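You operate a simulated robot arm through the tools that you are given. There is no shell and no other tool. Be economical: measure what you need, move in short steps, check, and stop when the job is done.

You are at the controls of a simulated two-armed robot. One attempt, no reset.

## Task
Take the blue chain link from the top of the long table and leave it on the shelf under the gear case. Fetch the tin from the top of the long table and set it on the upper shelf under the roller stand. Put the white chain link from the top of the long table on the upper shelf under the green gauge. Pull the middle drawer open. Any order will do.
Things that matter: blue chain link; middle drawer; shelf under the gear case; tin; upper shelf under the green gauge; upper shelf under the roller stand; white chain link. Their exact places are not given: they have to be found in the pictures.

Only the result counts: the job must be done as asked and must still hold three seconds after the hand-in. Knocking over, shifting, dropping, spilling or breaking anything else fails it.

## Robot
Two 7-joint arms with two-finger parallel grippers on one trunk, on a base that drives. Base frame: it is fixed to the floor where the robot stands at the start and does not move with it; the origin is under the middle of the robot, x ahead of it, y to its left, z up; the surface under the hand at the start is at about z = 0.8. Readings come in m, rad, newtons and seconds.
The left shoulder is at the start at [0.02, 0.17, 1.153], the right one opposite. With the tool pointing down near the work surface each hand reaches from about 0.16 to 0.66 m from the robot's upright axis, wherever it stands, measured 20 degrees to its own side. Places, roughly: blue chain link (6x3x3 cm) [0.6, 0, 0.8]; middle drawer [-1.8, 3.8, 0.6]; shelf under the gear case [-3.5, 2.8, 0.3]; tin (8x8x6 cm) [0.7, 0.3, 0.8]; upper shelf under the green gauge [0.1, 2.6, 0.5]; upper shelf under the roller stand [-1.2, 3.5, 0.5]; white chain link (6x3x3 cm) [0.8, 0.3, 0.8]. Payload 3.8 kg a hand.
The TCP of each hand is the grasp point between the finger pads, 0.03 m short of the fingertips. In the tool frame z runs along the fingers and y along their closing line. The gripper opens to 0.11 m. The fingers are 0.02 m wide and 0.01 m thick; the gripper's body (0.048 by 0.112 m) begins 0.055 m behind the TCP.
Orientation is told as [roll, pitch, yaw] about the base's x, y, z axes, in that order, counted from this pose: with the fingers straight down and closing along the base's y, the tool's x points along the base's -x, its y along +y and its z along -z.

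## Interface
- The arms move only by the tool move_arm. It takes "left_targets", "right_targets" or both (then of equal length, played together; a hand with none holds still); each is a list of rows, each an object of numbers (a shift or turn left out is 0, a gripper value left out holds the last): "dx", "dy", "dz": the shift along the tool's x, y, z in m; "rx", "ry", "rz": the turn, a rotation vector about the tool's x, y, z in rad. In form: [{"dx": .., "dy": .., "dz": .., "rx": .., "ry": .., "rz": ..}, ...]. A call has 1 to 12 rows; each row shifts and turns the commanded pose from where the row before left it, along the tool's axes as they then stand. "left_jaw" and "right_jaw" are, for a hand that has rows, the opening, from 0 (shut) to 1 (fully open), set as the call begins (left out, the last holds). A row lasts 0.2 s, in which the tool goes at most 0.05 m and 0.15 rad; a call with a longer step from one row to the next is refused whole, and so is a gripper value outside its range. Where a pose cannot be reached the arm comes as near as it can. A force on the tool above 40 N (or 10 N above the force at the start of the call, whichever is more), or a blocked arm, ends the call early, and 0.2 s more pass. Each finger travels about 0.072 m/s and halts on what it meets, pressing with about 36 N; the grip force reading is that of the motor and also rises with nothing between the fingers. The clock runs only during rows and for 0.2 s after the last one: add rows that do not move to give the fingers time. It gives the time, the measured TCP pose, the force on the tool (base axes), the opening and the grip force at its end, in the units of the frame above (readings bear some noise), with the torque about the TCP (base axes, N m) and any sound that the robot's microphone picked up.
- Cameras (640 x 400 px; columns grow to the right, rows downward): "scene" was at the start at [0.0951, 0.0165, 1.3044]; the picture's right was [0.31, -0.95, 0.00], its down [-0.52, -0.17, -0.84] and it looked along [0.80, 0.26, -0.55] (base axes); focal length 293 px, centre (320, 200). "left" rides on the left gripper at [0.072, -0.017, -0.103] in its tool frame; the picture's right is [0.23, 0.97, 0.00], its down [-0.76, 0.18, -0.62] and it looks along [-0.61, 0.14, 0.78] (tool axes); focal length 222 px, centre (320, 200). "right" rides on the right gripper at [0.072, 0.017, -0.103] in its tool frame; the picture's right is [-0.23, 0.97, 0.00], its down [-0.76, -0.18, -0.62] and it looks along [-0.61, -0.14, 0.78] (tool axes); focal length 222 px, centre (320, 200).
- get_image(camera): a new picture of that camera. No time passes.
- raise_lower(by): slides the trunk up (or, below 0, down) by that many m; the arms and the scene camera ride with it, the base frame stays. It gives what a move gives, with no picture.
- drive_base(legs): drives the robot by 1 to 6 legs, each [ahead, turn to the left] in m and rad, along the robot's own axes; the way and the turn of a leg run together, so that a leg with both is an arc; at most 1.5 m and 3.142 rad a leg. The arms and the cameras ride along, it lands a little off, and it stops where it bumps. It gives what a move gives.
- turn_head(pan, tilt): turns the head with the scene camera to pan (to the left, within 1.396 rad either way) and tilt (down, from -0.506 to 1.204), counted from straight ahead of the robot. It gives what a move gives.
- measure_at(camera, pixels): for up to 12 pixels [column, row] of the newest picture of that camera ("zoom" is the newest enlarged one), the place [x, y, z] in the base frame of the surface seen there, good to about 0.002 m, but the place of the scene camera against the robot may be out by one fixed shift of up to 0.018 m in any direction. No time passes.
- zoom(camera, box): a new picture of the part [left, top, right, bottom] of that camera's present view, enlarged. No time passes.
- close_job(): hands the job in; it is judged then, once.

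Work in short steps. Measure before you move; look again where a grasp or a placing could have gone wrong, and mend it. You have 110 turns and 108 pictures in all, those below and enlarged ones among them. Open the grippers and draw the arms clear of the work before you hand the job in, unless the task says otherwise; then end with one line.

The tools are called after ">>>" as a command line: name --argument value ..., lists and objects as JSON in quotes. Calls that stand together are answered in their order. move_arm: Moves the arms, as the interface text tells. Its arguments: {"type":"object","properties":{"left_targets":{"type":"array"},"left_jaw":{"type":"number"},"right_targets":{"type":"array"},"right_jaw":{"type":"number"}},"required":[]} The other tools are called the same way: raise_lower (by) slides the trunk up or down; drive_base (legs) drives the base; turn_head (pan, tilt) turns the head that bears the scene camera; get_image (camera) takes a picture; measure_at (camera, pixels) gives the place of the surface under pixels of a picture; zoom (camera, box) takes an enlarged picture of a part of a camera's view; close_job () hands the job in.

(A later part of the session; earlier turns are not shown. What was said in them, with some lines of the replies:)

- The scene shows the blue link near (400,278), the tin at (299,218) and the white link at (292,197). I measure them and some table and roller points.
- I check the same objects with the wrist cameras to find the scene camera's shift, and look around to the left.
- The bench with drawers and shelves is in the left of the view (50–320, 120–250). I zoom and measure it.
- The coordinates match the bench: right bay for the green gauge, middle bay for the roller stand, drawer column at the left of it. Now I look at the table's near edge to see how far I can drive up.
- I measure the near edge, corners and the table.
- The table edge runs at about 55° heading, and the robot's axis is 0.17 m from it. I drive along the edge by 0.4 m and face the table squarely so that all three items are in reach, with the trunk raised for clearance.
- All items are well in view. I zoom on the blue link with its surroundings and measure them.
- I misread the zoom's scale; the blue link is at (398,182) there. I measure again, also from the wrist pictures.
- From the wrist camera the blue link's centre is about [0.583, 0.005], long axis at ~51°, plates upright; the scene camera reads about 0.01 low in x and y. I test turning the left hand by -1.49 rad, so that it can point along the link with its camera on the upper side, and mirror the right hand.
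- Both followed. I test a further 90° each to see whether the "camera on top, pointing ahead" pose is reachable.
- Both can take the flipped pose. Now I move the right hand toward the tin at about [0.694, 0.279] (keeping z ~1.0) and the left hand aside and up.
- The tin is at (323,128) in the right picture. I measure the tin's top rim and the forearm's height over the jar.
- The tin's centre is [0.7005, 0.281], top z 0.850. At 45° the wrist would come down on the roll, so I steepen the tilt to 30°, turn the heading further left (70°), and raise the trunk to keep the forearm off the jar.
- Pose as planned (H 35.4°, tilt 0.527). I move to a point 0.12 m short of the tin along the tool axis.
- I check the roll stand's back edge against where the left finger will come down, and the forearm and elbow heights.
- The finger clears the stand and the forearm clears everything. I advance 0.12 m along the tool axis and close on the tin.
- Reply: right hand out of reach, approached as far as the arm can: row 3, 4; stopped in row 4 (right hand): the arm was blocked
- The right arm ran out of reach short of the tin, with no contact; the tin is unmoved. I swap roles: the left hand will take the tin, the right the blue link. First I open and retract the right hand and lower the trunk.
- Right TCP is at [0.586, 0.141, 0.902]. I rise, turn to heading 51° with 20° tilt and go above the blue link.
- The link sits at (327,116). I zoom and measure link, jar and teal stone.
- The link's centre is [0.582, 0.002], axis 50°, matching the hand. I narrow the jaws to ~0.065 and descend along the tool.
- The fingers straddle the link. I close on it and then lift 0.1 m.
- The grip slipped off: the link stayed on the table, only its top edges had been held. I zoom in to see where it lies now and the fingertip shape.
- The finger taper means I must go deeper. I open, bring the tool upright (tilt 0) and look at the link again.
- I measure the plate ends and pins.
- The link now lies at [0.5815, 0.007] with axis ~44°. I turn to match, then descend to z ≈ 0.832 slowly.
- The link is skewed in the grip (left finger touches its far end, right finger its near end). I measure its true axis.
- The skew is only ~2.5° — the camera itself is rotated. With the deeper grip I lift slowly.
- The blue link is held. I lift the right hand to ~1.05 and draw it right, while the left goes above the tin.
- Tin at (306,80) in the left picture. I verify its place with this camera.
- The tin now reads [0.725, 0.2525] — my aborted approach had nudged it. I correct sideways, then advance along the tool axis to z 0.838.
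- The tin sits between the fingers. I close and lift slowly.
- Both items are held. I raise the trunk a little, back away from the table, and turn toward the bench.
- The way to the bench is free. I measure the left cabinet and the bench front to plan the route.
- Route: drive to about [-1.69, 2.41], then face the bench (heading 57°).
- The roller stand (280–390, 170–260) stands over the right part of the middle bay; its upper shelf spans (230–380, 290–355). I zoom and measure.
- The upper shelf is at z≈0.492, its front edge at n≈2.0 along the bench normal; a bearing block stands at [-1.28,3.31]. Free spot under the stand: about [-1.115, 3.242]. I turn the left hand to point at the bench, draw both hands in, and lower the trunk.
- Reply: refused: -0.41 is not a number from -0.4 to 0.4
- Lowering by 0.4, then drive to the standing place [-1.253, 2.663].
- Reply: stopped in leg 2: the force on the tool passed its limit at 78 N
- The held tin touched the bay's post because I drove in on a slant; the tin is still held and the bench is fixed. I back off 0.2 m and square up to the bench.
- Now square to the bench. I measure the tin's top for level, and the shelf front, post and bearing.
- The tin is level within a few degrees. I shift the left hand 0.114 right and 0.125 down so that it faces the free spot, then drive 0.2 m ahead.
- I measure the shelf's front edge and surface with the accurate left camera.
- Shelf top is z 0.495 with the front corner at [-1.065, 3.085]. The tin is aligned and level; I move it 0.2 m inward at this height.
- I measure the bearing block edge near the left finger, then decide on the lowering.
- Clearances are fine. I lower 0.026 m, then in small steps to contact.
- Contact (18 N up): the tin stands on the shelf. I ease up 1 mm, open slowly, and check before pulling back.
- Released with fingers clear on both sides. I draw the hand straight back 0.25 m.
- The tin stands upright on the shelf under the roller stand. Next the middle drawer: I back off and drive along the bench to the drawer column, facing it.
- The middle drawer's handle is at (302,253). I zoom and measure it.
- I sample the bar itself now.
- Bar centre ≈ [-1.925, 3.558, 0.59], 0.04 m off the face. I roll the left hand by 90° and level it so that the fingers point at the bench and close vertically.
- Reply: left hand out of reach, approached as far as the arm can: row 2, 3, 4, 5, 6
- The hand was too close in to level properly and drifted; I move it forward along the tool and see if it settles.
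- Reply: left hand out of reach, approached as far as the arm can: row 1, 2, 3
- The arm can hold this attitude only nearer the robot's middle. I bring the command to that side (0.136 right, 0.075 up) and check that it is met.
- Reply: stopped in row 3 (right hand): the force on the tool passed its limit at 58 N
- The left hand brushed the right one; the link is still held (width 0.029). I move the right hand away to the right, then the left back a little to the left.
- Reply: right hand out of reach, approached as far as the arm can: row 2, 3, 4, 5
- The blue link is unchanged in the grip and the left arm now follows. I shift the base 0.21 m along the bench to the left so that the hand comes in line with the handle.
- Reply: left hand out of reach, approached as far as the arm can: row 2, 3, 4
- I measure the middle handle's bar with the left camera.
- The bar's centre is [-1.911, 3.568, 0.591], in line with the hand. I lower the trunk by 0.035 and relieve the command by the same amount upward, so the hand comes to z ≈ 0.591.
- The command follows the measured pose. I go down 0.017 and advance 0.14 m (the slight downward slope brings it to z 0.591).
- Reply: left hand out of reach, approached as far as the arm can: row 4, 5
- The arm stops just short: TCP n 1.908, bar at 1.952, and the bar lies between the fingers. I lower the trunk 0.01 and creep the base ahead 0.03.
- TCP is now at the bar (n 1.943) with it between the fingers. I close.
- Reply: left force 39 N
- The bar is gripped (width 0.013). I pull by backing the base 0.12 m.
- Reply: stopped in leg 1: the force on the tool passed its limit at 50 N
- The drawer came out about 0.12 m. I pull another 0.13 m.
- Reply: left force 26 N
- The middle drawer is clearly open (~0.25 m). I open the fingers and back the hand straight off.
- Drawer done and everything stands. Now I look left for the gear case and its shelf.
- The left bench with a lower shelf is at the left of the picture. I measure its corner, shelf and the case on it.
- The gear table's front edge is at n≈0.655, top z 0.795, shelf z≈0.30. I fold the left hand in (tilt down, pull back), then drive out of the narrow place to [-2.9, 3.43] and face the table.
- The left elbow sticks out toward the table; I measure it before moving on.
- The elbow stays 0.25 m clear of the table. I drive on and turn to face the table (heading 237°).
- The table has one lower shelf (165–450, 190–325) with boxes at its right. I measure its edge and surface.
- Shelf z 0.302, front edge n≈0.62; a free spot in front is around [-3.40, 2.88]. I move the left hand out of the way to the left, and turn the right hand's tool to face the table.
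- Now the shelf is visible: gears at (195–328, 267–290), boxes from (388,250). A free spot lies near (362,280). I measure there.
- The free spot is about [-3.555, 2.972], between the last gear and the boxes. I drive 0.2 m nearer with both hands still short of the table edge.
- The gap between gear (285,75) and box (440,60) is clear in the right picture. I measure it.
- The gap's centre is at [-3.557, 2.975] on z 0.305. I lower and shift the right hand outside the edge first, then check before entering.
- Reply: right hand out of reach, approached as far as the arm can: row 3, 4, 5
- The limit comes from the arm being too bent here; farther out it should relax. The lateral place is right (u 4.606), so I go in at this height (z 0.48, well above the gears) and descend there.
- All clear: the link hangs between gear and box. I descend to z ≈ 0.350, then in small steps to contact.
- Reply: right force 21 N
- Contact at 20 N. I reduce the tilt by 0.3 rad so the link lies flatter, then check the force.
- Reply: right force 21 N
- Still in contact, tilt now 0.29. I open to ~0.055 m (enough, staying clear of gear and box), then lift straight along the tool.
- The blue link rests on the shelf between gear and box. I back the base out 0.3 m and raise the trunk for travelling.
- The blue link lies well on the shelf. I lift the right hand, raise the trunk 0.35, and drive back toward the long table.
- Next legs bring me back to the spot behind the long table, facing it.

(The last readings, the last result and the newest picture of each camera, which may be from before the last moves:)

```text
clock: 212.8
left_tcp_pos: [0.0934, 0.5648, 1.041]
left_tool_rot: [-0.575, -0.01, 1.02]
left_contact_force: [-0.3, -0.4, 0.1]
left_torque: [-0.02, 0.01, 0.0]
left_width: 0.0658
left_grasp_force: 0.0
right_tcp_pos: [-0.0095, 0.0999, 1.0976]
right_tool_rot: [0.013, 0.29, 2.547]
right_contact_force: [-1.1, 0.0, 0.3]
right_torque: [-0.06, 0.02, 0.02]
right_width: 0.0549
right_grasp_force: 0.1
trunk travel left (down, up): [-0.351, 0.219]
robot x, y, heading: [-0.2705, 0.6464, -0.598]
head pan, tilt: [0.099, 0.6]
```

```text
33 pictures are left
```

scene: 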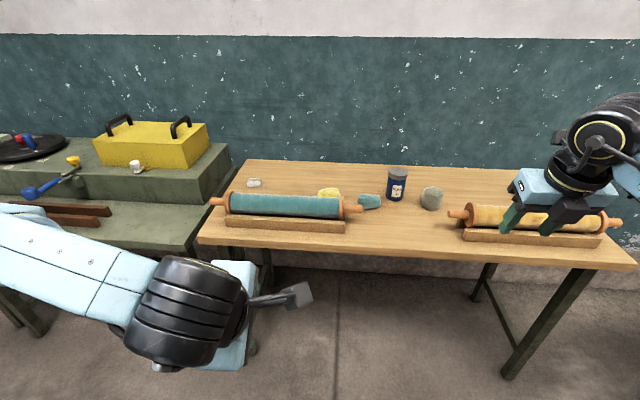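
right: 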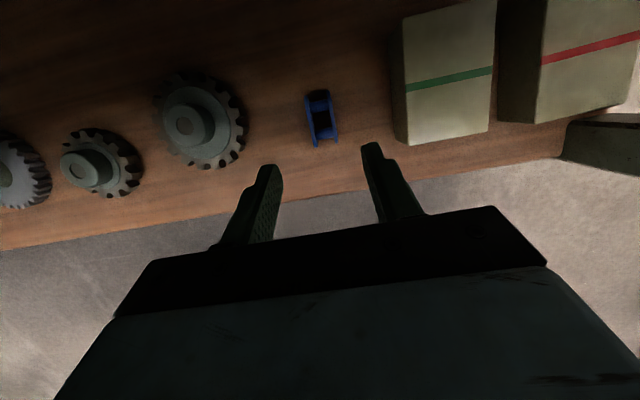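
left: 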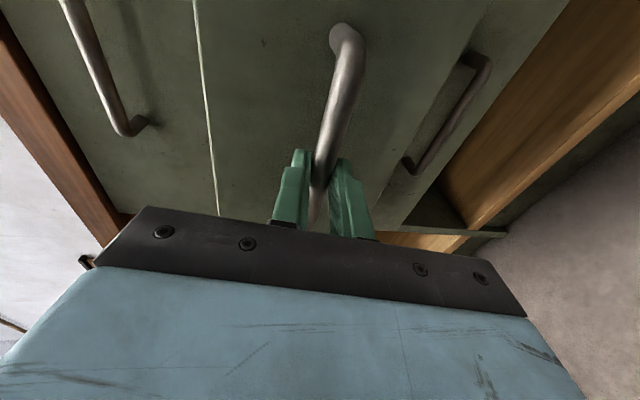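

The white link is at (254,183), all else unmoved. I drive 0.6 m up to the table and bring the left tool upright.

>>> drive_base --legs '[[0.6, 0]]'

>>> move_arm --left_targets '[{"rx": -0.144}, {"rx": -0.144}, {"rx": -0.144}, {"rx": -0.144}, {"dx": -0.04}, {"dx": -0.04}, {"dx": -0.04}, {"dx": -0.04}]'

>>> get_image --camera "left"

```text
clock: 216.2
left_tcp_pos: [0.5892, 0.2265, 1.04]
left_tool_rot: [-0.576, -0.009, 1.021]
left_contact_force: [0.2, 0.1, -0.2]
left_torque: [-0.03, 0.04, 0.01]
left_width: 0.0657
left_grasp_force: 0.1
right_tcp_pos: [0.4868, -0.2372, 1.0995]
right_tool_rot: [0.012, 0.287, 2.549]
right_contact_force: [-0.4, -1.1, -0.7]
right_torque: [-0.01, 0.04, 0.03]
right_width: 0.0549
right_grasp_force: 0.1
trunk travel left (down, up): [-0.351, 0.219]
robot x, y, heading: [0.2271, 0.3079, -0.599]
head pan, tilt: [0.099, 0.6]
```

```text
clock: 218.0
left_tcp_pos: [0.6729, 0.3637, 1.0418]
left_tool_rot: [0.001, -0.008, 1.02]
left_contact_force: [0.1, 0.8, -0.3]
left_torque: [0.0, 0.02, -0.01]
left_width: 0.0661
left_grasp_force: 0.0
right_tcp_pos: [0.4873, -0.2365, 1.0991]
right_tool_rot: [0.013, 0.29, 2.547]
right_contact_force: [-0.8, 0.8, 0.4]
right_torque: [-0.01, 0.02, 0.01]
right_width: 0.055
right_grasp_force: 0.1
trunk travel left (down, up): [-0.351, 0.219]
robot x, y, heading: [0.227, 0.307, -0.599]
head pan, tilt: [0.099, 0.6]
```

```text
32 pictures are left
```

left: 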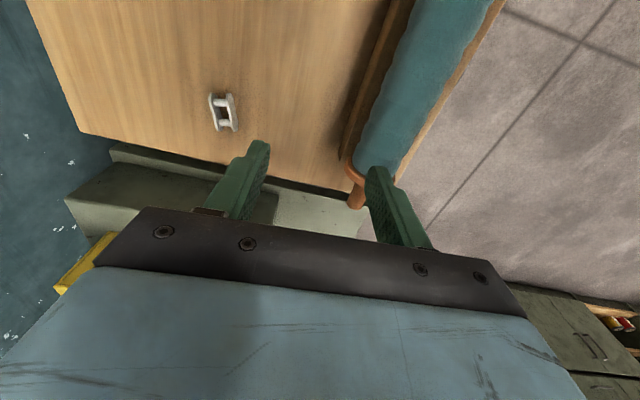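

The white link is at (223,112) in the left picture. I zoom and measure its plates.

>>> zoom --camera "left" --box '[183, 87, 263, 137]'

>>> measure_at --camera "zoom" --pixels '[[215, 70], [260, 340], [385, 65], [420, 335], [310, 90], [350, 295], [330, 200], [235, 200], [410, 200]]'

```text
8.00 times, centred on (223, 112) of left
```

zoom: 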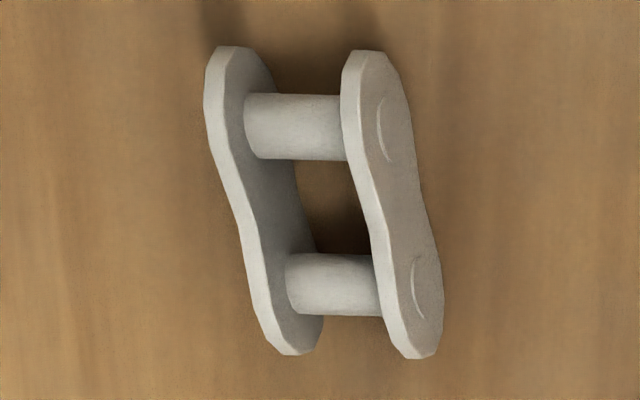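

```text
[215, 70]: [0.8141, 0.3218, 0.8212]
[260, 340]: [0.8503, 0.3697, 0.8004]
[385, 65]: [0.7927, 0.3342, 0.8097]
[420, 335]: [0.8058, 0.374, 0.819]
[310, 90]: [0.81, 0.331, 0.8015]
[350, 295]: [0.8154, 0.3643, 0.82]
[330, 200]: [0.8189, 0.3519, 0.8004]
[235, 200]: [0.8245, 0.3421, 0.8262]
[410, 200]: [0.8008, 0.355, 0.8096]
```

I take better points: pin tops and plate edges.

>>> measure_at --camera "zoom" --pixels '[[270, 125], [320, 125], [305, 285], [360, 285], [212, 90], [250, 270], [350, 95], [368, 200], [385, 290]]'

```text
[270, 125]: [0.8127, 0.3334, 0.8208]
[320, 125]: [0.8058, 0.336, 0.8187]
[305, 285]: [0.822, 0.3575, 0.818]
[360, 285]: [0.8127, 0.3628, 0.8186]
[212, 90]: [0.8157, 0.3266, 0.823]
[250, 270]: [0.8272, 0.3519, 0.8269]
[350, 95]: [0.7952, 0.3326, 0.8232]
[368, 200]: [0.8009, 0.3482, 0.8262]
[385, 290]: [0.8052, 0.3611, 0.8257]
```

The white link's centre is [0.812, 0.346], axis ≈ 69°. I turn the left tool to match and go above it.

>>> move_arm --left_targets '[{"rz": -0.0925}, {"rz": -0.0925}, {"dx": -0.0083, "dy": -0.034, "dz": 0.025}, {"dx": -0.0083, "dy": -0.034, "dz": 0.025}, {"dx": -0.0083, "dy": -0.034, "dz": 0.025}, {"dx": -0.0083, "dy": -0.034, "dz": 0.025}, {}]'

>>> zoom --camera "left" --box '[220, 60, 420, 185]'

```text
clock: 219.6
left_tcp_pos: [0.8116, 0.347, 0.9429]
left_tool_rot: [-0.005, -0.01, 1.207]
left_contact_force: [-0.1, -0.9, 0.2]
left_torque: [0.02, -0.01, 0.01]
left_width: 0.0659
left_grasp_force: 0.1
right_tcp_pos: [0.4869, -0.2374, 1.0989]
right_tool_rot: [0.012, 0.289, 2.547]
right_contact_force: [0.0, -0.5, 0.9]
right_torque: [-0.03, 0.05, -0.03]
right_width: 0.055
right_grasp_force: 0.0
trunk travel left (down, up): [-0.351, 0.219]
robot x, y, heading: [0.2255, 0.3104, -0.599]
head pan, tilt: [0.099, 0.6]
```

```text
3.20 times, centred on (320, 122) of left
```

zoom: 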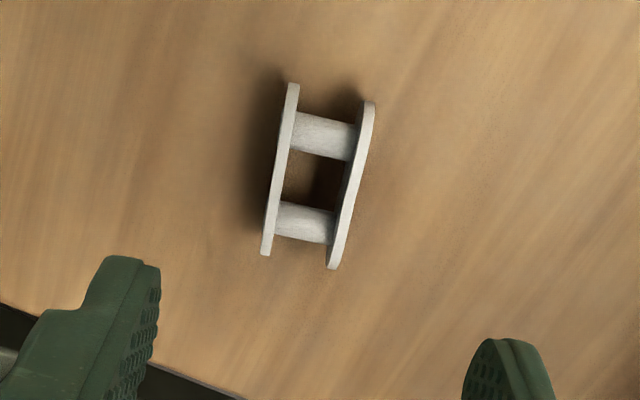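

I measure the plate ridges and pins again from here.

>>> measure_at --camera "zoom" --pixels '[[291, 100], [266, 240], [369, 115], [333, 255], [325, 135], [305, 222], [279, 170], [351, 185]]'

```text
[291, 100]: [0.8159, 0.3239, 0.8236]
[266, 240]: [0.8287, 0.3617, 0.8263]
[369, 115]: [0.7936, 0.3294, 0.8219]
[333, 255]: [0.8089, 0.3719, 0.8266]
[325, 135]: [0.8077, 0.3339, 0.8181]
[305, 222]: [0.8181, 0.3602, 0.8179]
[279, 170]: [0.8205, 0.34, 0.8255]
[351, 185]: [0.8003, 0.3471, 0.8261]
```

Aligned (axis 70°, centre [0.812, 0.347]). I descend to z 0.831 and close.

>>> move_arm --left_targets '[{"dz": 0.035}, {"dz": 0.035}, {"dz": 0.03}, {"dz": 0.0115}, {}]'

>>> move_arm --left_targets '[{}, {}, {}, {}, {}]' --left_jaw 0.0

```text
clock: 220.8
left_tcp_pos: [0.8115, 0.3472, 0.8302]
left_tool_rot: [-0.004, -0.009, 1.206]
left_contact_force: [-0.1, -0.1, 1.1]
left_torque: [0.01, 0.03, -0.02]
left_width: 0.0661
left_grasp_force: 0.3
right_tcp_pos: [0.4877, -0.2372, 1.0998]
right_tool_rot: [0.012, 0.29, 2.547]
right_contact_force: [-0.2, -0.5, 1.1]
right_torque: [0.05, -0.01, 0.0]
right_width: 0.0551
right_grasp_force: 0.1
trunk travel left (down, up): [-0.351, 0.219]
robot x, y, heading: [0.2249, 0.306, -0.594]
head pan, tilt: [0.099, 0.6]
```

```text
clock: 222.0
left_tcp_pos: [0.8125, 0.3479, 0.8307]
left_tool_rot: [-0.002, -0.009, 1.204]
left_contact_force: [0.0, 0.8, -0.8]
left_torque: [0.01, 0.01, 0.0]
left_width: 0.0293
left_grasp_force: 36.2
right_tcp_pos: [0.4865, -0.2377, 1.0983]
right_tool_rot: [0.012, 0.291, 2.546]
right_contact_force: [-0.3, 0.9, 0.5]
right_torque: [0.03, 0.01, -0.02]
right_width: 0.0552
right_grasp_force: 0.2
trunk travel left (down, up): [-0.351, 0.219]
robot x, y, heading: [0.224, 0.312, -0.603]
head pan, tilt: [0.099, 0.6]
```

Gripped at 0.029 m. I lift slowly, then higher.

>>> move_arm --left_targets '[{"dz": -0.005}, {"dz": -0.005}, {"dz": -0.01}, {"dz": -0.015}, {"dz": -0.025}, {"dz": -0.03}, {"dz": -0.035}, {"dz": -0.04}, {"dz": -0.04}]'

>>> get_image --camera "left"

```text
clock: 224.0
left_tcp_pos: [0.8123, 0.3458, 1.0368]
left_tool_rot: [-0.001, -0.009, 1.206]
left_contact_force: [-0.2, 0.3, -1.3]
left_torque: [0.0, 0.01, -0.03]
left_width: 0.0292
left_grasp_force: 35.8
right_tcp_pos: [0.4874, -0.238, 1.0991]
right_tool_rot: [0.013, 0.291, 2.547]
right_contact_force: [0.2, 0.2, -0.3]
right_torque: [0.0, 0.01, 0.06]
right_width: 0.0549
right_grasp_force: 0.0
trunk travel left (down, up): [-0.351, 0.219]
robot x, y, heading: [0.2261, 0.3084, -0.599]
head pan, tilt: [0.099, 0.6]
```

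```text
29 pictures are left
```

left: 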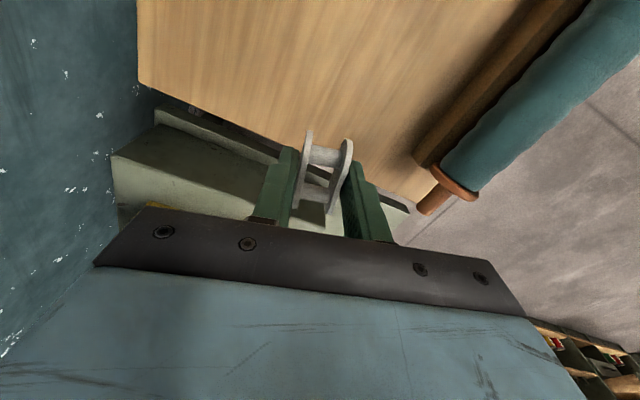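

The white link is held. I back away 0.6 m and then turn the left tool to point ahead with 0.6 rad tilt for placing.

>>> drive_base --legs '[[-0.6, 0]]'

>>> move_arm --left_targets '[{"rz": -0.1335}, {"rz": -0.1335}, {"rz": -0.1335}, {"rz": -0.1335}, {"rz": -0.1335}, {"rz": -0.1335}, {"rz": -0.1335}, {"rz": -0.1335}, {"rz": -0.1335}, {"rz": -0.1335}]'

>>> move_arm --left_targets '[{"dy": 0.04}, {"dy": 0.04}, {"dy": 0.04}, {"dy": 0.04, "dx": -0.02}, {"dx": -0.04}, {"dx": -0.02}, {"ry": 0.12}, {"ry": 0.12}, {"ry": 0.12}, {"ry": 0.12}, {"ry": 0.12}]' --right_targets '[{"dx": -0.04}, {"dx": -0.04}, {"dx": -0.04}, {"dx": -0.04}, {"dx": -0.04}, {}, {}, {}, {}, {}, {}]'

```text
clock: 227.4
left_tcp_pos: [0.3191, 0.681, 1.0365]
left_tool_rot: [-0.001, -0.006, 1.202]
left_contact_force: [0.4, -0.6, -0.6]
left_torque: [-0.01, 0.0, 0.0]
left_width: 0.0295
left_grasp_force: 35.8
right_tcp_pos: [-0.0076, 0.0999, 1.0989]
right_tool_rot: [0.012, 0.289, 2.543]
right_contact_force: [-0.5, -0.3, 0.8]
right_torque: [-0.02, 0.0, 0.04]
right_width: 0.0551
right_grasp_force: 0.2
trunk travel left (down, up): [-0.351, 0.219]
robot x, y, heading: [-0.2689, 0.6445, -0.607]
head pan, tilt: [0.099, 0.6]
```

```text
clock: 229.6
left_tcp_pos: [0.3178, 0.6813, 1.0365]
left_tool_rot: [-0.008, 0.0, 2.543]
left_contact_force: [-0.7, -0.3, -0.9]
left_torque: [0.0, -0.01, 0.03]
left_width: 0.0294
left_grasp_force: 36.0
right_tcp_pos: [-0.0082, 0.1003, 1.0996]
right_tool_rot: [0.012, 0.288, 2.544]
right_contact_force: [-0.2, -0.5, -0.1]
right_torque: [0.0, 0.0, -0.02]
right_width: 0.0551
right_grasp_force: 0.0
trunk travel left (down, up): [-0.351, 0.219]
robot x, y, heading: [-0.2674, 0.6477, -0.596]
head pan, tilt: [0.099, 0.6]
```

```text
clock: 232.0
left_tcp_pos: [0.1611, 0.5964, 1.0344]
left_tool_rot: [-0.008, 0.602, 2.532]
left_contact_force: [0.4, -0.2, -0.7]
left_torque: [-0.01, -0.02, 0.01]
left_width: 0.0291
left_grasp_force: 36.1
right_tcp_pos: [-0.1661, 0.2096, 1.0423]
right_tool_rot: [0.013, 0.289, 2.542]
right_contact_force: [0.0, 1.1, 0.8]
right_torque: [0.01, -0.03, -0.02]
right_width: 0.055
right_grasp_force: 0.1
trunk travel left (down, up): [-0.351, 0.219]
robot x, y, heading: [-0.2649, 0.6508, -0.604]
head pan, tilt: [0.099, 0.6]
```

Both hands are drawn in. I drive to the right bay, facing the bench from a distance.

>>> drive_base --legs '[[0, 2.222], [0.984, 0], [0, -0.623]]'

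>>> turn_head --pan 0.15 --tilt 0.5

>>> get_image --camera "scene"

```text
clock: 244.1
left_tcp_pos: [-0.2697, 2.0572, 1.0344]
left_tool_rot: [-0.011, 0.6, -2.157]
left_contact_force: [-0.3, 0.5, -0.8]
left_torque: [-0.02, 0.03, -0.01]
left_width: 0.0293
left_grasp_force: 35.6
right_tcp_pos: [0.126, 1.7395, 1.042]
right_tool_rot: [0.011, 0.29, -2.144]
right_contact_force: [0.0, -0.3, 0.0]
right_torque: [-0.03, 0.01, -0.01]
right_width: 0.055
right_grasp_force: 0.1
trunk travel left (down, up): [-0.351, 0.219]
robot x, y, heading: [-0.3127, 1.6283, 0.995]
head pan, tilt: [0.099, 0.6]
```

```text
clock: 244.7
left_tcp_pos: [-0.2689, 2.0593, 1.035]
left_tool_rot: [-0.01, 0.6, -2.155]
left_contact_force: [0.5, 0.3, -0.3]
left_torque: [-0.05, 0.05, 0.0]
left_width: 0.0293
left_grasp_force: 35.8
right_tcp_pos: [0.1256, 1.7412, 1.0406]
right_tool_rot: [0.012, 0.29, -2.142]
right_contact_force: [0.5, 0.3, -0.3]
right_torque: [0.0, 0.01, 0.0]
right_width: 0.0551
right_grasp_force: 0.1
trunk travel left (down, up): [-0.351, 0.219]
robot x, y, heading: [-0.3132, 1.6277, 0.998]
head pan, tilt: [0.15, 0.499]
```

```text
28 pictures are left
```

scene: 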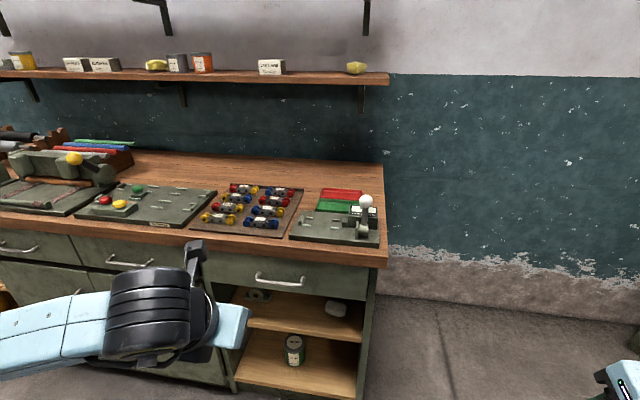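

The gauge stands at (345,215) over the right bay; its upper shelf is at (245–360, 300–340) with a bearing and a white lump. I lower the trunk and measure.

>>> raise_lower --by -0.34

>>> get_image --camera "scene"

```text
clock: 248.1
left_tcp_pos: [-0.2698, 2.0581, 0.6938]
left_tool_rot: [-0.01, 0.6, -2.157]
left_contact_force: [-0.6, -0.4, 0.1]
left_torque: [-0.03, -0.01, 0.02]
left_width: 0.0292
left_grasp_force: 36.0
right_tcp_pos: [0.1257, 1.7402, 0.7019]
right_tool_rot: [0.012, 0.29, -2.146]
right_contact_force: [-0.4, 0.2, -0.1]
right_torque: [-0.04, 0.02, -0.04]
right_width: 0.0549
right_grasp_force: 0.1
trunk travel left (down, up): [-0.011, 0.559]
robot x, y, heading: [-0.3127, 1.6326, 0.996]
head pan, tilt: [0.15, 0.499]
```

```text
27 pictures are left
```

scene: 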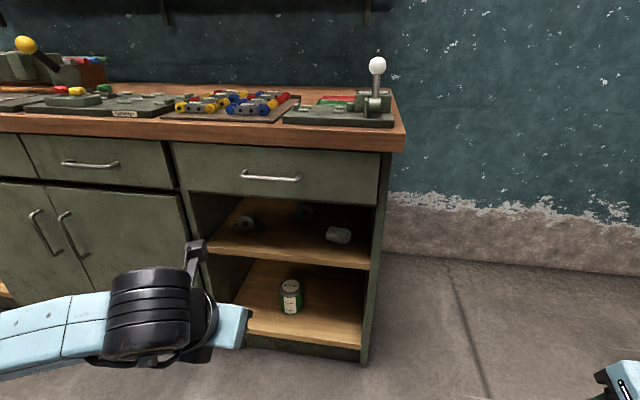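

I zoom on the right bay and measure its shelf, opening and objects.

>>> zoom --camera "scene" --box '[180, 160, 400, 300]'

>>> measure_at --camera "scene" --pixels '[[280, 258], [365, 268], [215, 247], [280, 240], [290, 250], [340, 236], [325, 240], [243, 222], [255, 230], [280, 203], [378, 205], [300, 215]]'

```text
2.86 times, centred on (290, 230) of scene
```

zoom: 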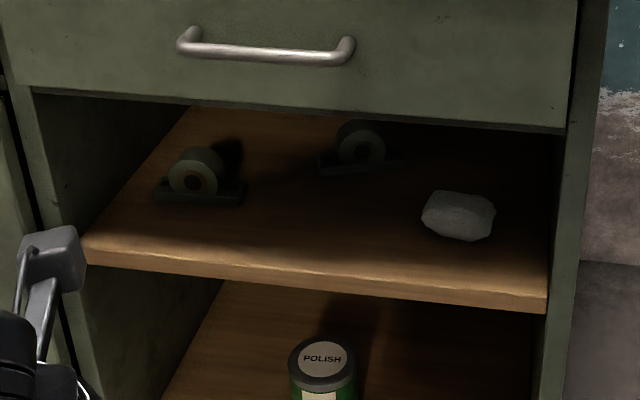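

```text
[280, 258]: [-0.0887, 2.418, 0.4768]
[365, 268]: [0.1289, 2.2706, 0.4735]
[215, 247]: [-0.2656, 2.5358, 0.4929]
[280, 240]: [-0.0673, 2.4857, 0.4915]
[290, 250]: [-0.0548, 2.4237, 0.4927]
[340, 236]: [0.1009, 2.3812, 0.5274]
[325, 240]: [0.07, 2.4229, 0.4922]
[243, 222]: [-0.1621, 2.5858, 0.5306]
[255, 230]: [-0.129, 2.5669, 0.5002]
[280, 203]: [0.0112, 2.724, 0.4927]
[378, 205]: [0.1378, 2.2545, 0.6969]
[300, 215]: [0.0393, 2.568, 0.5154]
```

Free spot: between the lump (u≤1.26) and the left bearing (u≥1.51), about [-0.034, 2.492] (n 2.07). I check the drawer's lower edge above it and drive 0.17 m nearer.

>>> measure_at --camera "zoom" --pixels '[[300, 105], [300, 100], [450, 118], [200, 95], [360, 165], [330, 170], [430, 230], [240, 200]]'

>>> drive_base --legs '[[0.17, 0]]'

```text
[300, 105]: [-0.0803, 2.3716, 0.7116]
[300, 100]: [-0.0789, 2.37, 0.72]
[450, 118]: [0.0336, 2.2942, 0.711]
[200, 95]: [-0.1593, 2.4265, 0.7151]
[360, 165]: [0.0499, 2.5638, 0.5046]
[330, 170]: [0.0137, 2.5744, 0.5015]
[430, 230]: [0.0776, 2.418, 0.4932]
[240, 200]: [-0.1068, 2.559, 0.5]
```

```text
clock: 249.5
left_tcp_pos: [-0.1769, 2.1991, 0.6956]
left_tool_rot: [-0.011, 0.6, -2.159]
left_contact_force: [0.0, -0.2, -0.7]
left_torque: [-0.06, 0.0, 0.0]
left_width: 0.0295
left_grasp_force: 35.6
right_tcp_pos: [0.2187, 1.8817, 0.7018]
right_tool_rot: [0.012, 0.291, -2.145]
right_contact_force: [0.4, 0.5, 0.5]
right_torque: [0.0, -0.02, 0.01]
right_width: 0.055
right_grasp_force: 0.1
trunk travel left (down, up): [-0.011, 0.559]
robot x, y, heading: [-0.2199, 1.7691, 0.992]
head pan, tilt: [0.15, 0.499]
```

The drawer's lower edge is at z 0.71, its face at n 1.946. I bring the left hand to about n 1.87, z 0.58, then lay it flatter (tilt 0.95).

>>> move_arm --left_targets '[{"dx": 0.0085, "dy": -0.0095, "dz": 0.0407}, {"dx": 0.0085, "dy": -0.0095, "dz": 0.0407}, {"dx": 0.0085, "dy": -0.0095, "dz": 0.0407}, {"dx": 0.0085, "dy": -0.0095, "dz": 0.0407}, {"ry": 0.117}, {"ry": 0.117}, {"ry": 0.117}, {}]'

>>> get_image --camera "left"

>>> get_image --camera "scene"

```text
clock: 251.3
left_tcp_pos: [-0.1443, 2.3214, 0.5784]
left_tool_rot: [-0.012, 0.777, -2.158]
left_contact_force: [0.4, -0.2, -1.0]
left_torque: [-0.01, 0.0, 0.0]
left_width: 0.0292
left_grasp_force: 35.5
left hand out of reach, approached as far as the arm can: row 6, 7
right_tcp_pos: [0.2185, 1.8803, 0.7021]
right_tool_rot: [0.013, 0.291, -2.146]
right_contact_force: [-0.7, 0.9, 0.0]
right_torque: [0.01, 0.01, 0.0]
right_width: 0.055
right_grasp_force: 0.1
trunk travel left (down, up): [-0.011, 0.559]
robot x, y, heading: [-0.2203, 1.7721, 0.991]
head pan, tilt: [0.15, 0.499]
```

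```text
25 pictures are left
```

left: 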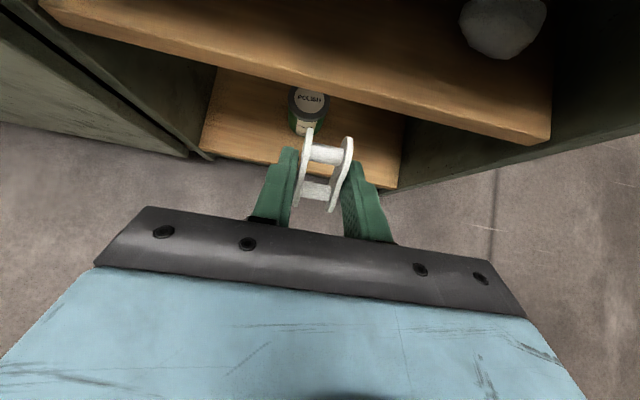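

```text
24 pictures are left
```

scene: 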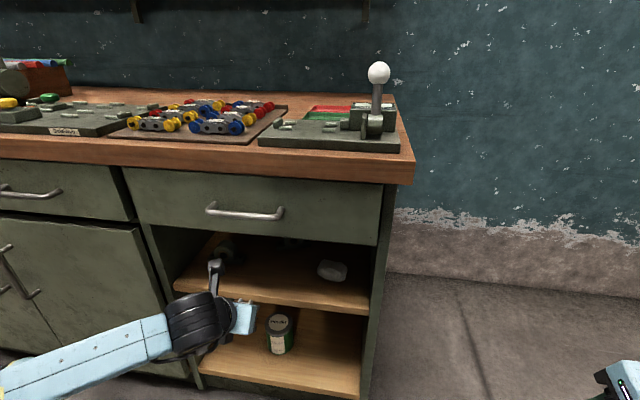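

Tilt stopped at 0.777 (reach). I measure the shelf edge with the left camera before going in.

>>> measure_at --camera "left" --pixels '[[330, 80], [250, 55], [330, 60], [400, 90], [540, 130], [480, 45], [330, 30], [320, 150], [310, 195]]'

```text
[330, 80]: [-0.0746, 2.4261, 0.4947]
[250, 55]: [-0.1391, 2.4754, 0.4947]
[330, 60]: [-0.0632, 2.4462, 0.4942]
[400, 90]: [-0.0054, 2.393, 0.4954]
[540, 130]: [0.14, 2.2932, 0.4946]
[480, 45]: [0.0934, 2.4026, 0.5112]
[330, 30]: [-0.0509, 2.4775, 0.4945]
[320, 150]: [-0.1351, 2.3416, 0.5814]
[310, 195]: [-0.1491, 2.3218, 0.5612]
```

Shelf z 0.4947, edge n≈1.985. I go 0.08 m forward and 0.023 down, then tilt further so the camera clears the drawer.

>>> move_arm --left_targets '[{"dx": 0.0205, "dz": 0.0362}, {"dx": 0.0205, "dz": 0.0362}, {"ry": 0.06}, {"ry": 0.06}, {"ry": 0.06}, {}]'

```text
clock: 252.7
left_tcp_pos: [-0.0986, 2.3896, 0.5558]
left_tool_rot: [-0.012, 0.836, -2.162]
left_contact_force: [-0.3, -0.1, -0.1]
left_torque: [0.0, 0.02, -0.01]
left_width: 0.0293
left_grasp_force: 36.4
left hand out of reach, approached as far as the arm can: row 4, 5
right_tcp_pos: [0.2185, 1.8827, 0.7022]
right_tool_rot: [0.012, 0.288, -2.146]
right_contact_force: [-0.5, -0.5, -0.3]
right_torque: [0.02, 0.01, -0.01]
right_width: 0.0549
right_grasp_force: 0.0
trunk travel left (down, up): [-0.011, 0.559]
robot x, y, heading: [-0.2165, 1.7696, 0.991]
head pan, tilt: [0.15, 0.499]
```

Tilt now 0.836. I continue 0.1 m inward, slightly lower (link's low end ~1 cm over the shelf), watching for contact.

>>> move_arm --left_targets '[{"dx": -0.0045, "dz": 0.004}, {"dx": 0.0216, "dz": 0.025}, {"dx": 0.0216, "dz": 0.025}, {"dx": 0.0216, "dz": 0.025}, {}]'

>>> get_image --camera "left"

>>> zoom --camera "scene" --box '[120, 160, 400, 340]'

```text
clock: 253.5
left_tcp_pos: [-0.0691, 2.4354, 0.5474]
left_tool_rot: [-0.012, 0.837, -2.162]
left_contact_force: [-7.2, -13.5, 3.3]
left_torque: [1.9, -1.1, 0.21]
left_width: 0.0295
left_grasp_force: 36.2
right_tcp_pos: [0.217, 1.8827, 0.7019]
right_tool_rot: [0.013, 0.291, -2.142]
right_contact_force: [-1.4, -1.1, 1.3]
right_torque: [0.04, -0.03, 0.02]
right_width: 0.0548
right_grasp_force: 0.0
trunk travel left (down, up): [-0.011, 0.559]
robot x, y, heading: [-0.2163, 1.7737, 0.994]
head pan, tilt: [0.15, 0.499]
stopped in row 4 (left hand): the force on the tool passed its limit at 125 N (the readings are from after the stop); the commanded pose is now the measured one
```

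```text
23 pictures are left
```

left: 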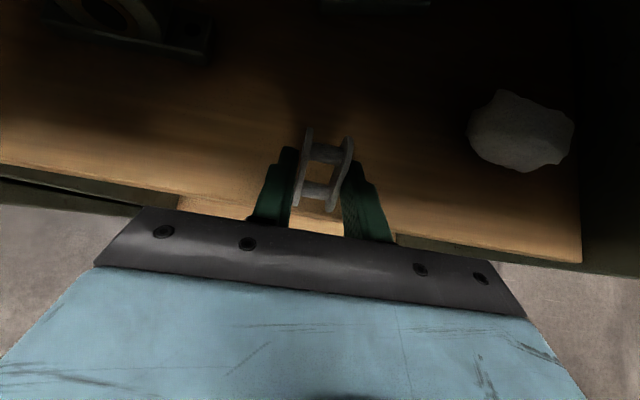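

```text
2.22 times, centred on (260, 250) of scene
```

zoom: 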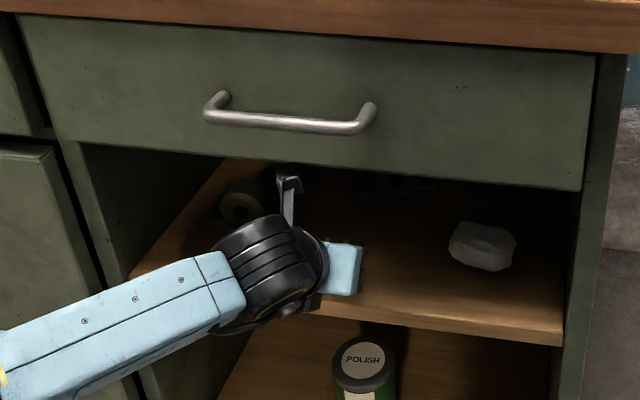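

The camera bracket (0.147 m above the TCP) met the drawer's front edge; nothing moved. I back the base 0.08 m and flatten the tilt with the arm more extended, so the bracket passes under.

>>> drive_base --legs '[[-0.09, 0]]'

>>> move_arm --left_targets '[{"ry": 0.06}, {"ry": 0.06}, {"dx": 0.01, "dz": 0.017}, {"ry": 0.06}, {"ry": 0.06}, {}]'

```text
clock: 254.6
left_tcp_pos: [-0.1166, 2.3614, 0.5466]
left_tool_rot: [-0.011, 0.836, -2.16]
left_contact_force: [0.5, 0.1, -1.1]
left_torque: [-0.01, 0.0, 0.01]
left_width: 0.0293
left_grasp_force: 35.8
right_tcp_pos: [0.169, 1.809, 0.7011]
right_tool_rot: [0.012, 0.289, -2.146]
right_contact_force: [0.6, -0.4, 0.1]
right_torque: [0.01, -0.01, -0.01]
right_width: 0.0549
right_grasp_force: 0.2
trunk travel left (down, up): [-0.011, 0.559]
robot x, y, heading: [-0.266, 1.6935, 0.991]
head pan, tilt: [0.15, 0.499]
```

```text
clock: 256.0
left_tcp_pos: [-0.1056, 2.3771, 0.5432]
left_tool_rot: [-0.011, 0.898, -2.162]
left_contact_force: [-0.2, -0.6, -1.3]
left_torque: [-0.02, -0.01, -0.01]
left_width: 0.0295
left_grasp_force: 35.6
left hand out of reach, approached as far as the arm can: row 2, 4, 5
right_tcp_pos: [0.1703, 1.8065, 0.7027]
right_tool_rot: [0.013, 0.29, -2.145]
right_contact_force: [0.4, -0.1, 0.8]
right_torque: [0.0, -0.01, -0.02]
right_width: 0.0546
right_grasp_force: 0.0
trunk travel left (down, up): [-0.011, 0.559]
robot x, y, heading: [-0.2723, 1.6957, 0.992]
head pan, tilt: [0.15, 0.499]
```

With tilt 0.90 I can set the link down with the TCP at n≈1.99 (link fully on the shelf, before the bracket reaches the drawer) and afterwards push it deeper with closed, lower fingers. I move 0.053 m in.

>>> move_arm --left_targets '[{"dx": 0.0173, "dz": 0.0201}, {"dx": 0.0173, "dz": 0.0201}, {}]'

>>> get_image --camera "left"

```text
clock: 256.8
left_tcp_pos: [-0.0768, 2.422, 0.5464]
left_tool_rot: [-0.011, 0.896, -2.162]
left_contact_force: [0.2, 0.5, -1.1]
left_torque: [-0.01, 0.03, -0.01]
left_width: 0.0292
left_grasp_force: 35.8
right_tcp_pos: [0.1695, 1.8081, 0.7001]
right_tool_rot: [0.012, 0.287, -2.144]
right_contact_force: [0.9, -0.2, 0.6]
right_torque: [-0.02, 0.01, 0.01]
right_width: 0.0549
right_grasp_force: 0.1
trunk travel left (down, up): [-0.011, 0.559]
robot x, y, heading: [-0.2667, 1.6954, 0.995]
head pan, tilt: [0.15, 0.499]
```

```text
21 pictures are left
```

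left: 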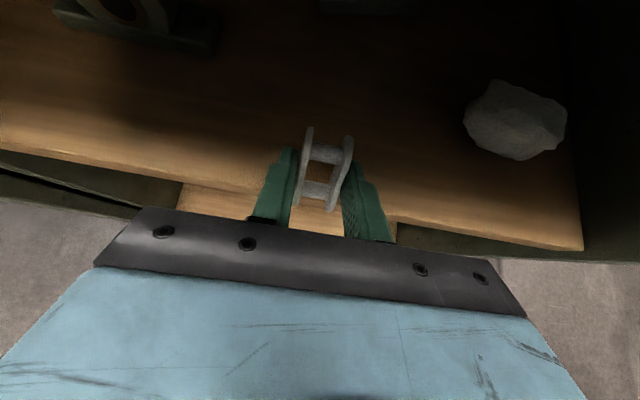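

I measure the shelf edge on both sides of the hand and the link's ends.

>>> measure_at --camera "left" --pixels '[[200, 176], [220, 184], [420, 218], [410, 210], [298, 203], [332, 208], [309, 135], [350, 145]]'

```text
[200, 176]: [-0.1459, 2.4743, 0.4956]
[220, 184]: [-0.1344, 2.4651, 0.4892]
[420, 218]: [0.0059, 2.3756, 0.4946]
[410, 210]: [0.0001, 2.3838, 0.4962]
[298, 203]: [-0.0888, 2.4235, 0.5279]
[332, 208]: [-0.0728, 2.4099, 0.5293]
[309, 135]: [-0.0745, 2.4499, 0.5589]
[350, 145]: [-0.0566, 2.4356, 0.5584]
```

The link's low end is 1.7 cm above the shelf, so I can go 1.3 cm lower, which brings the bracket under the drawer. Then I creep in 0.07 m in 1 cm steps.

>>> move_arm --left_targets '[{"dx": -0.0051, "dz": 0.004}, {"dx": -0.0051, "dz": 0.0041}, {"dx": 0.00623, "dz": 0.00782}, {"dx": 0.00623, "dz": 0.00782}, {"dx": 0.00623, "dz": 0.00782}, {"dx": 0.00623, "dz": 0.00782}, {"dx": 0.00623, "dz": 0.00782}, {"dx": 0.00623, "dz": 0.00782}, {"dx": 0.00623, "dz": 0.00782}]'

```text
clock: 258.8
left_tcp_pos: [-0.0645, 2.4364, 0.5349]
left_tool_rot: [-0.012, 0.9, -2.163]
left_contact_force: [3.6, -0.6, 17.3]
left_torque: [0.05, -0.3, -0.03]
left_width: 0.0295
left_grasp_force: 35.7
left hand out of reach, approached as far as the arm can: row 5, 6, 7, 8, 9
right_tcp_pos: [0.1692, 1.8063, 0.7017]
right_tool_rot: [0.013, 0.29, -2.145]
right_contact_force: [0.8, 0.7, 0.1]
right_torque: [0.01, 0.02, 0.01]
right_width: 0.0549
right_grasp_force: 0.1
trunk travel left (down, up): [-0.011, 0.559]
robot x, y, heading: [-0.2705, 1.6964, 0.992]
head pan, tilt: [0.15, 0.499]
```

The link now touches the shelf and the arm is at its reach; bracket not touching. I lift the trunk 4 mm and creep the base ahead 0.04.

>>> raise_lower --by 0.004

>>> drive_base --legs '[[0.025, 0], [0.02, 0]]'

>>> get_image --camera "left"

```text
clock: 259.4
left_tcp_pos: [-0.0659, 2.4367, 0.5352]
left_tool_rot: [-0.015, 0.894, -2.163]
left_contact_force: [1.7, -1.7, 8.7]
left_torque: [-0.11, -0.18, -0.03]
left_width: 0.0292
left_grasp_force: 35.8
right_tcp_pos: [0.1695, 1.8075, 0.7059]
right_tool_rot: [0.01, 0.29, -2.145]
right_contact_force: [1.0, -0.3, 0.1]
right_torque: [0.01, 0.01, -0.01]
right_width: 0.055
right_grasp_force: 0.2
trunk travel left (down, up): [-0.015, 0.555]
robot x, y, heading: [-0.2651, 1.6942, 0.992]
head pan, tilt: [0.15, 0.499]
```

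```text
clock: 260.6
left_tcp_pos: [-0.0429, 2.475, 0.5351]
left_tool_rot: [-0.013, 0.895, -2.163]
left_contact_force: [-0.5, -0.5, -0.2]
left_torque: [-0.02, -0.03, 0.01]
left_width: 0.0295
left_grasp_force: 36.1
right_tcp_pos: [0.194, 1.8451, 0.7041]
right_tool_rot: [0.012, 0.289, -2.146]
right_contact_force: [-0.3, 0.0, 0.0]
right_torque: [0.01, -0.03, 0.02]
right_width: 0.0548
right_grasp_force: 0.1
trunk travel left (down, up): [-0.015, 0.555]
robot x, y, heading: [-0.2432, 1.7309, 0.991]
head pan, tilt: [0.15, 0.499]
```

```text
20 pictures are left
```

left: 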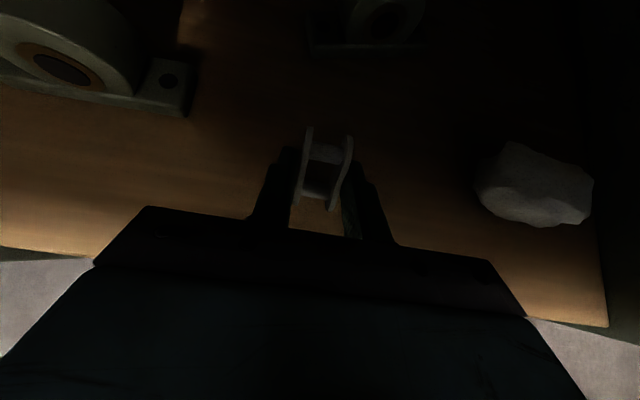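

TCP is at n 2.053, well inside, without contact. I lower 2 mm and open to ~0.055 m.

>>> move_arm --left_targets '[{"dx": -0.0016, "dz": 0.0012}, {}, {}, {}]' --left_jaw 0.5

>>> zoom --camera "left" --box '[220, 90, 420, 240]'

```text
clock: 261.6
left_tcp_pos: [-0.0411, 2.4754, 0.5347]
left_tool_rot: [-0.011, 0.895, -2.163]
left_contact_force: [0.1, -0.2, 0.5]
left_torque: [0.0, 0.01, 0.02]
left_width: 0.0548
left_grasp_force: 0.0
right_tcp_pos: [0.1937, 1.8452, 0.7049]
right_tool_rot: [0.013, 0.29, -2.146]
right_contact_force: [0.4, -0.4, -0.4]
right_torque: [-0.02, 0.01, 0.0]
right_width: 0.0552
right_grasp_force: 0.0
trunk travel left (down, up): [-0.015, 0.555]
robot x, y, heading: [-0.2429, 1.7296, 0.993]
head pan, tilt: [0.15, 0.499]
```

```text
2.67 times, centred on (320, 165) of left
```

zoom: 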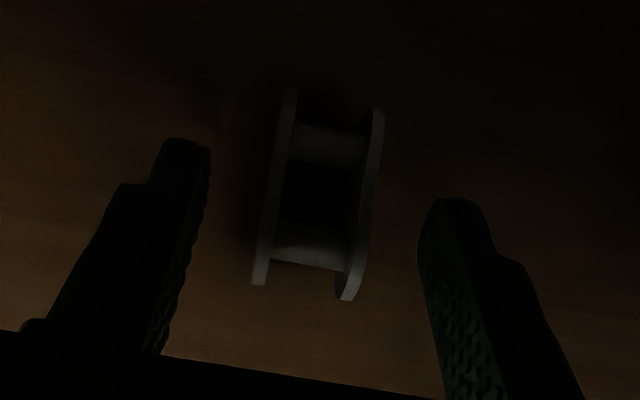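

The link has settled flat between the open fingers. I check its position, then back the base straight out.

>>> measure_at --camera "zoom" --pixels '[[288, 110], [258, 270], [378, 125], [348, 280], [320, 200]]'

>>> drive_base --legs '[[-0.3, 0]]'

>>> get_image --camera "scene"

```text
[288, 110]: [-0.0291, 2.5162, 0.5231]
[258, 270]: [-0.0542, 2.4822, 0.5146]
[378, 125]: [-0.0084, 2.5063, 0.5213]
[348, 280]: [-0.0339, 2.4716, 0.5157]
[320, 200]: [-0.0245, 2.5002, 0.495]
```

```text
clock: 263.6
left_tcp_pos: [-0.2068, 2.2261, 0.5334]
left_tool_rot: [-0.012, 0.896, -2.159]
left_contact_force: [0.4, -1.2, -1.2]
left_torque: [0.01, 0.04, 0.0]
left_width: 0.0552
left_grasp_force: 0.1
right_tcp_pos: [0.0308, 1.5982, 0.7061]
right_tool_rot: [0.012, 0.29, -2.14]
right_contact_force: [0.1, -0.8, 0.0]
right_torque: [-0.03, -0.03, 0.0]
right_width: 0.0549
right_grasp_force: 0.0
trunk travel left (down, up): [-0.015, 0.555]
robot x, y, heading: [-0.4045, 1.4812, 0.991]
head pan, tilt: [0.15, 0.499]
```

```text
18 pictures are left
```

scene: 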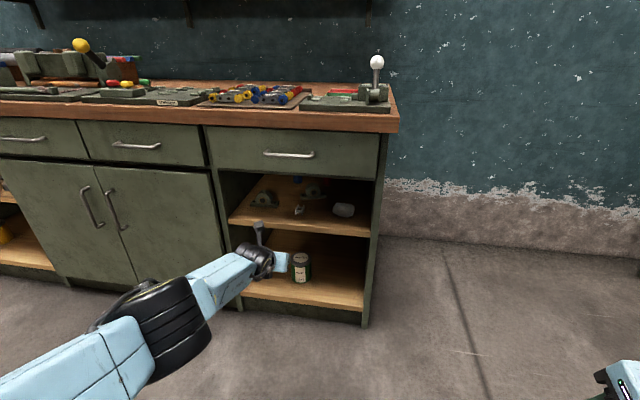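

The white link lies on the upper shelf under the gauge. I open both grippers fully and take a last look along the bench at the tin and drawer.

>>> move_arm --left_targets '[{}, {}, {}, {}]' --right_targets '[{}, {}, {}, {}]' --left_jaw 1.0 --right_jaw 1.0

>>> turn_head --pan 0.85 --tilt 0.3

>>> get_image --camera "scene"

>>> zoom --camera "scene" --box '[120, 100, 440, 300]'

```text
clock: 264.6
left_tcp_pos: [-0.207, 2.2261, 0.5341]
left_tool_rot: [-0.012, 0.895, -2.16]
left_contact_force: [-0.2, 0.6, 0.1]
left_torque: [-0.01, -0.01, -0.01]
left_width: 0.1103
left_grasp_force: 0.0
right_tcp_pos: [0.0317, 1.5968, 0.7068]
right_tool_rot: [0.013, 0.288, -2.142]
right_contact_force: [0.4, -0.6, -0.1]
right_torque: [0.01, 0.02, -0.02]
right_width: 0.1103
right_grasp_force: 0.0
trunk travel left (down, up): [-0.015, 0.555]
robot x, y, heading: [-0.4064, 1.4824, 0.996]
head pan, tilt: [0.15, 0.499]
```

```text
clock: 265.7
left_tcp_pos: [-0.2074, 2.2258, 0.5334]
left_tool_rot: [-0.012, 0.896, -2.158]
left_contact_force: [0.4, -0.5, 0.3]
left_torque: [0.0, -0.05, -0.03]
left_width: 0.1099
left_grasp_force: 0.1
right_tcp_pos: [0.0324, 1.5978, 0.7059]
right_tool_rot: [0.011, 0.291, -2.141]
right_contact_force: [0.5, -0.2, 0.1]
right_torque: [-0.05, 0.0, -0.01]
right_width: 0.1099
right_grasp_force: 0.1
trunk travel left (down, up): [-0.015, 0.555]
robot x, y, heading: [-0.4081, 1.482, 0.996]
head pan, tilt: [0.85, 0.3]
```

```text
17 pictures are left
```

scene: 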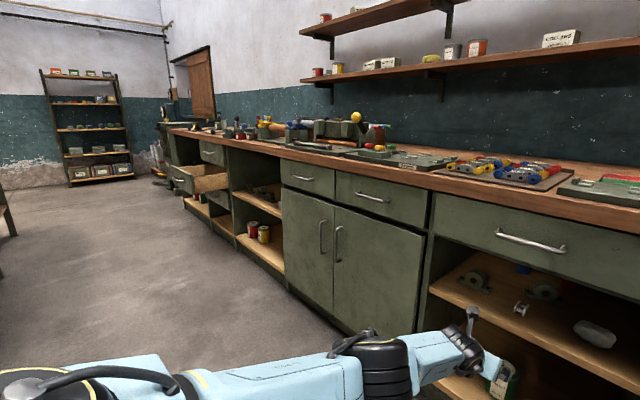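

```text
2.00 times, centred on (280, 200) of scene
```

zoom: 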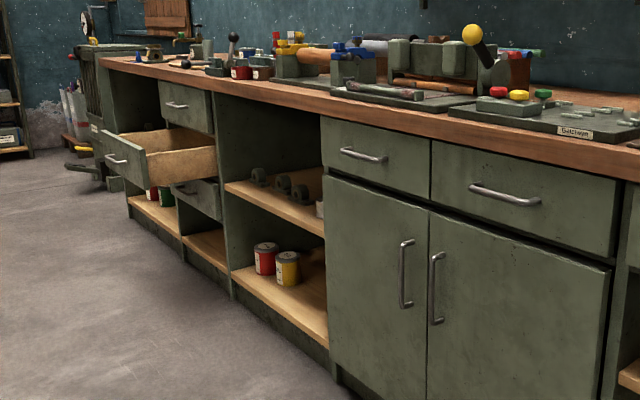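

The drawer is open, the tin and the white link are on their shelves, the blue link was seen on its shelf, and both hands are open and clear. I hand the job in.

>>> close_job

```text
The job is handed in.
```

All four parts are done and handed in: the blue link is on the shelf under the gear case, the tin on the upper shelf under the roller stand, and the white link on the upper shelf under the green gauge. The middle drawer is open about 0.25 m.
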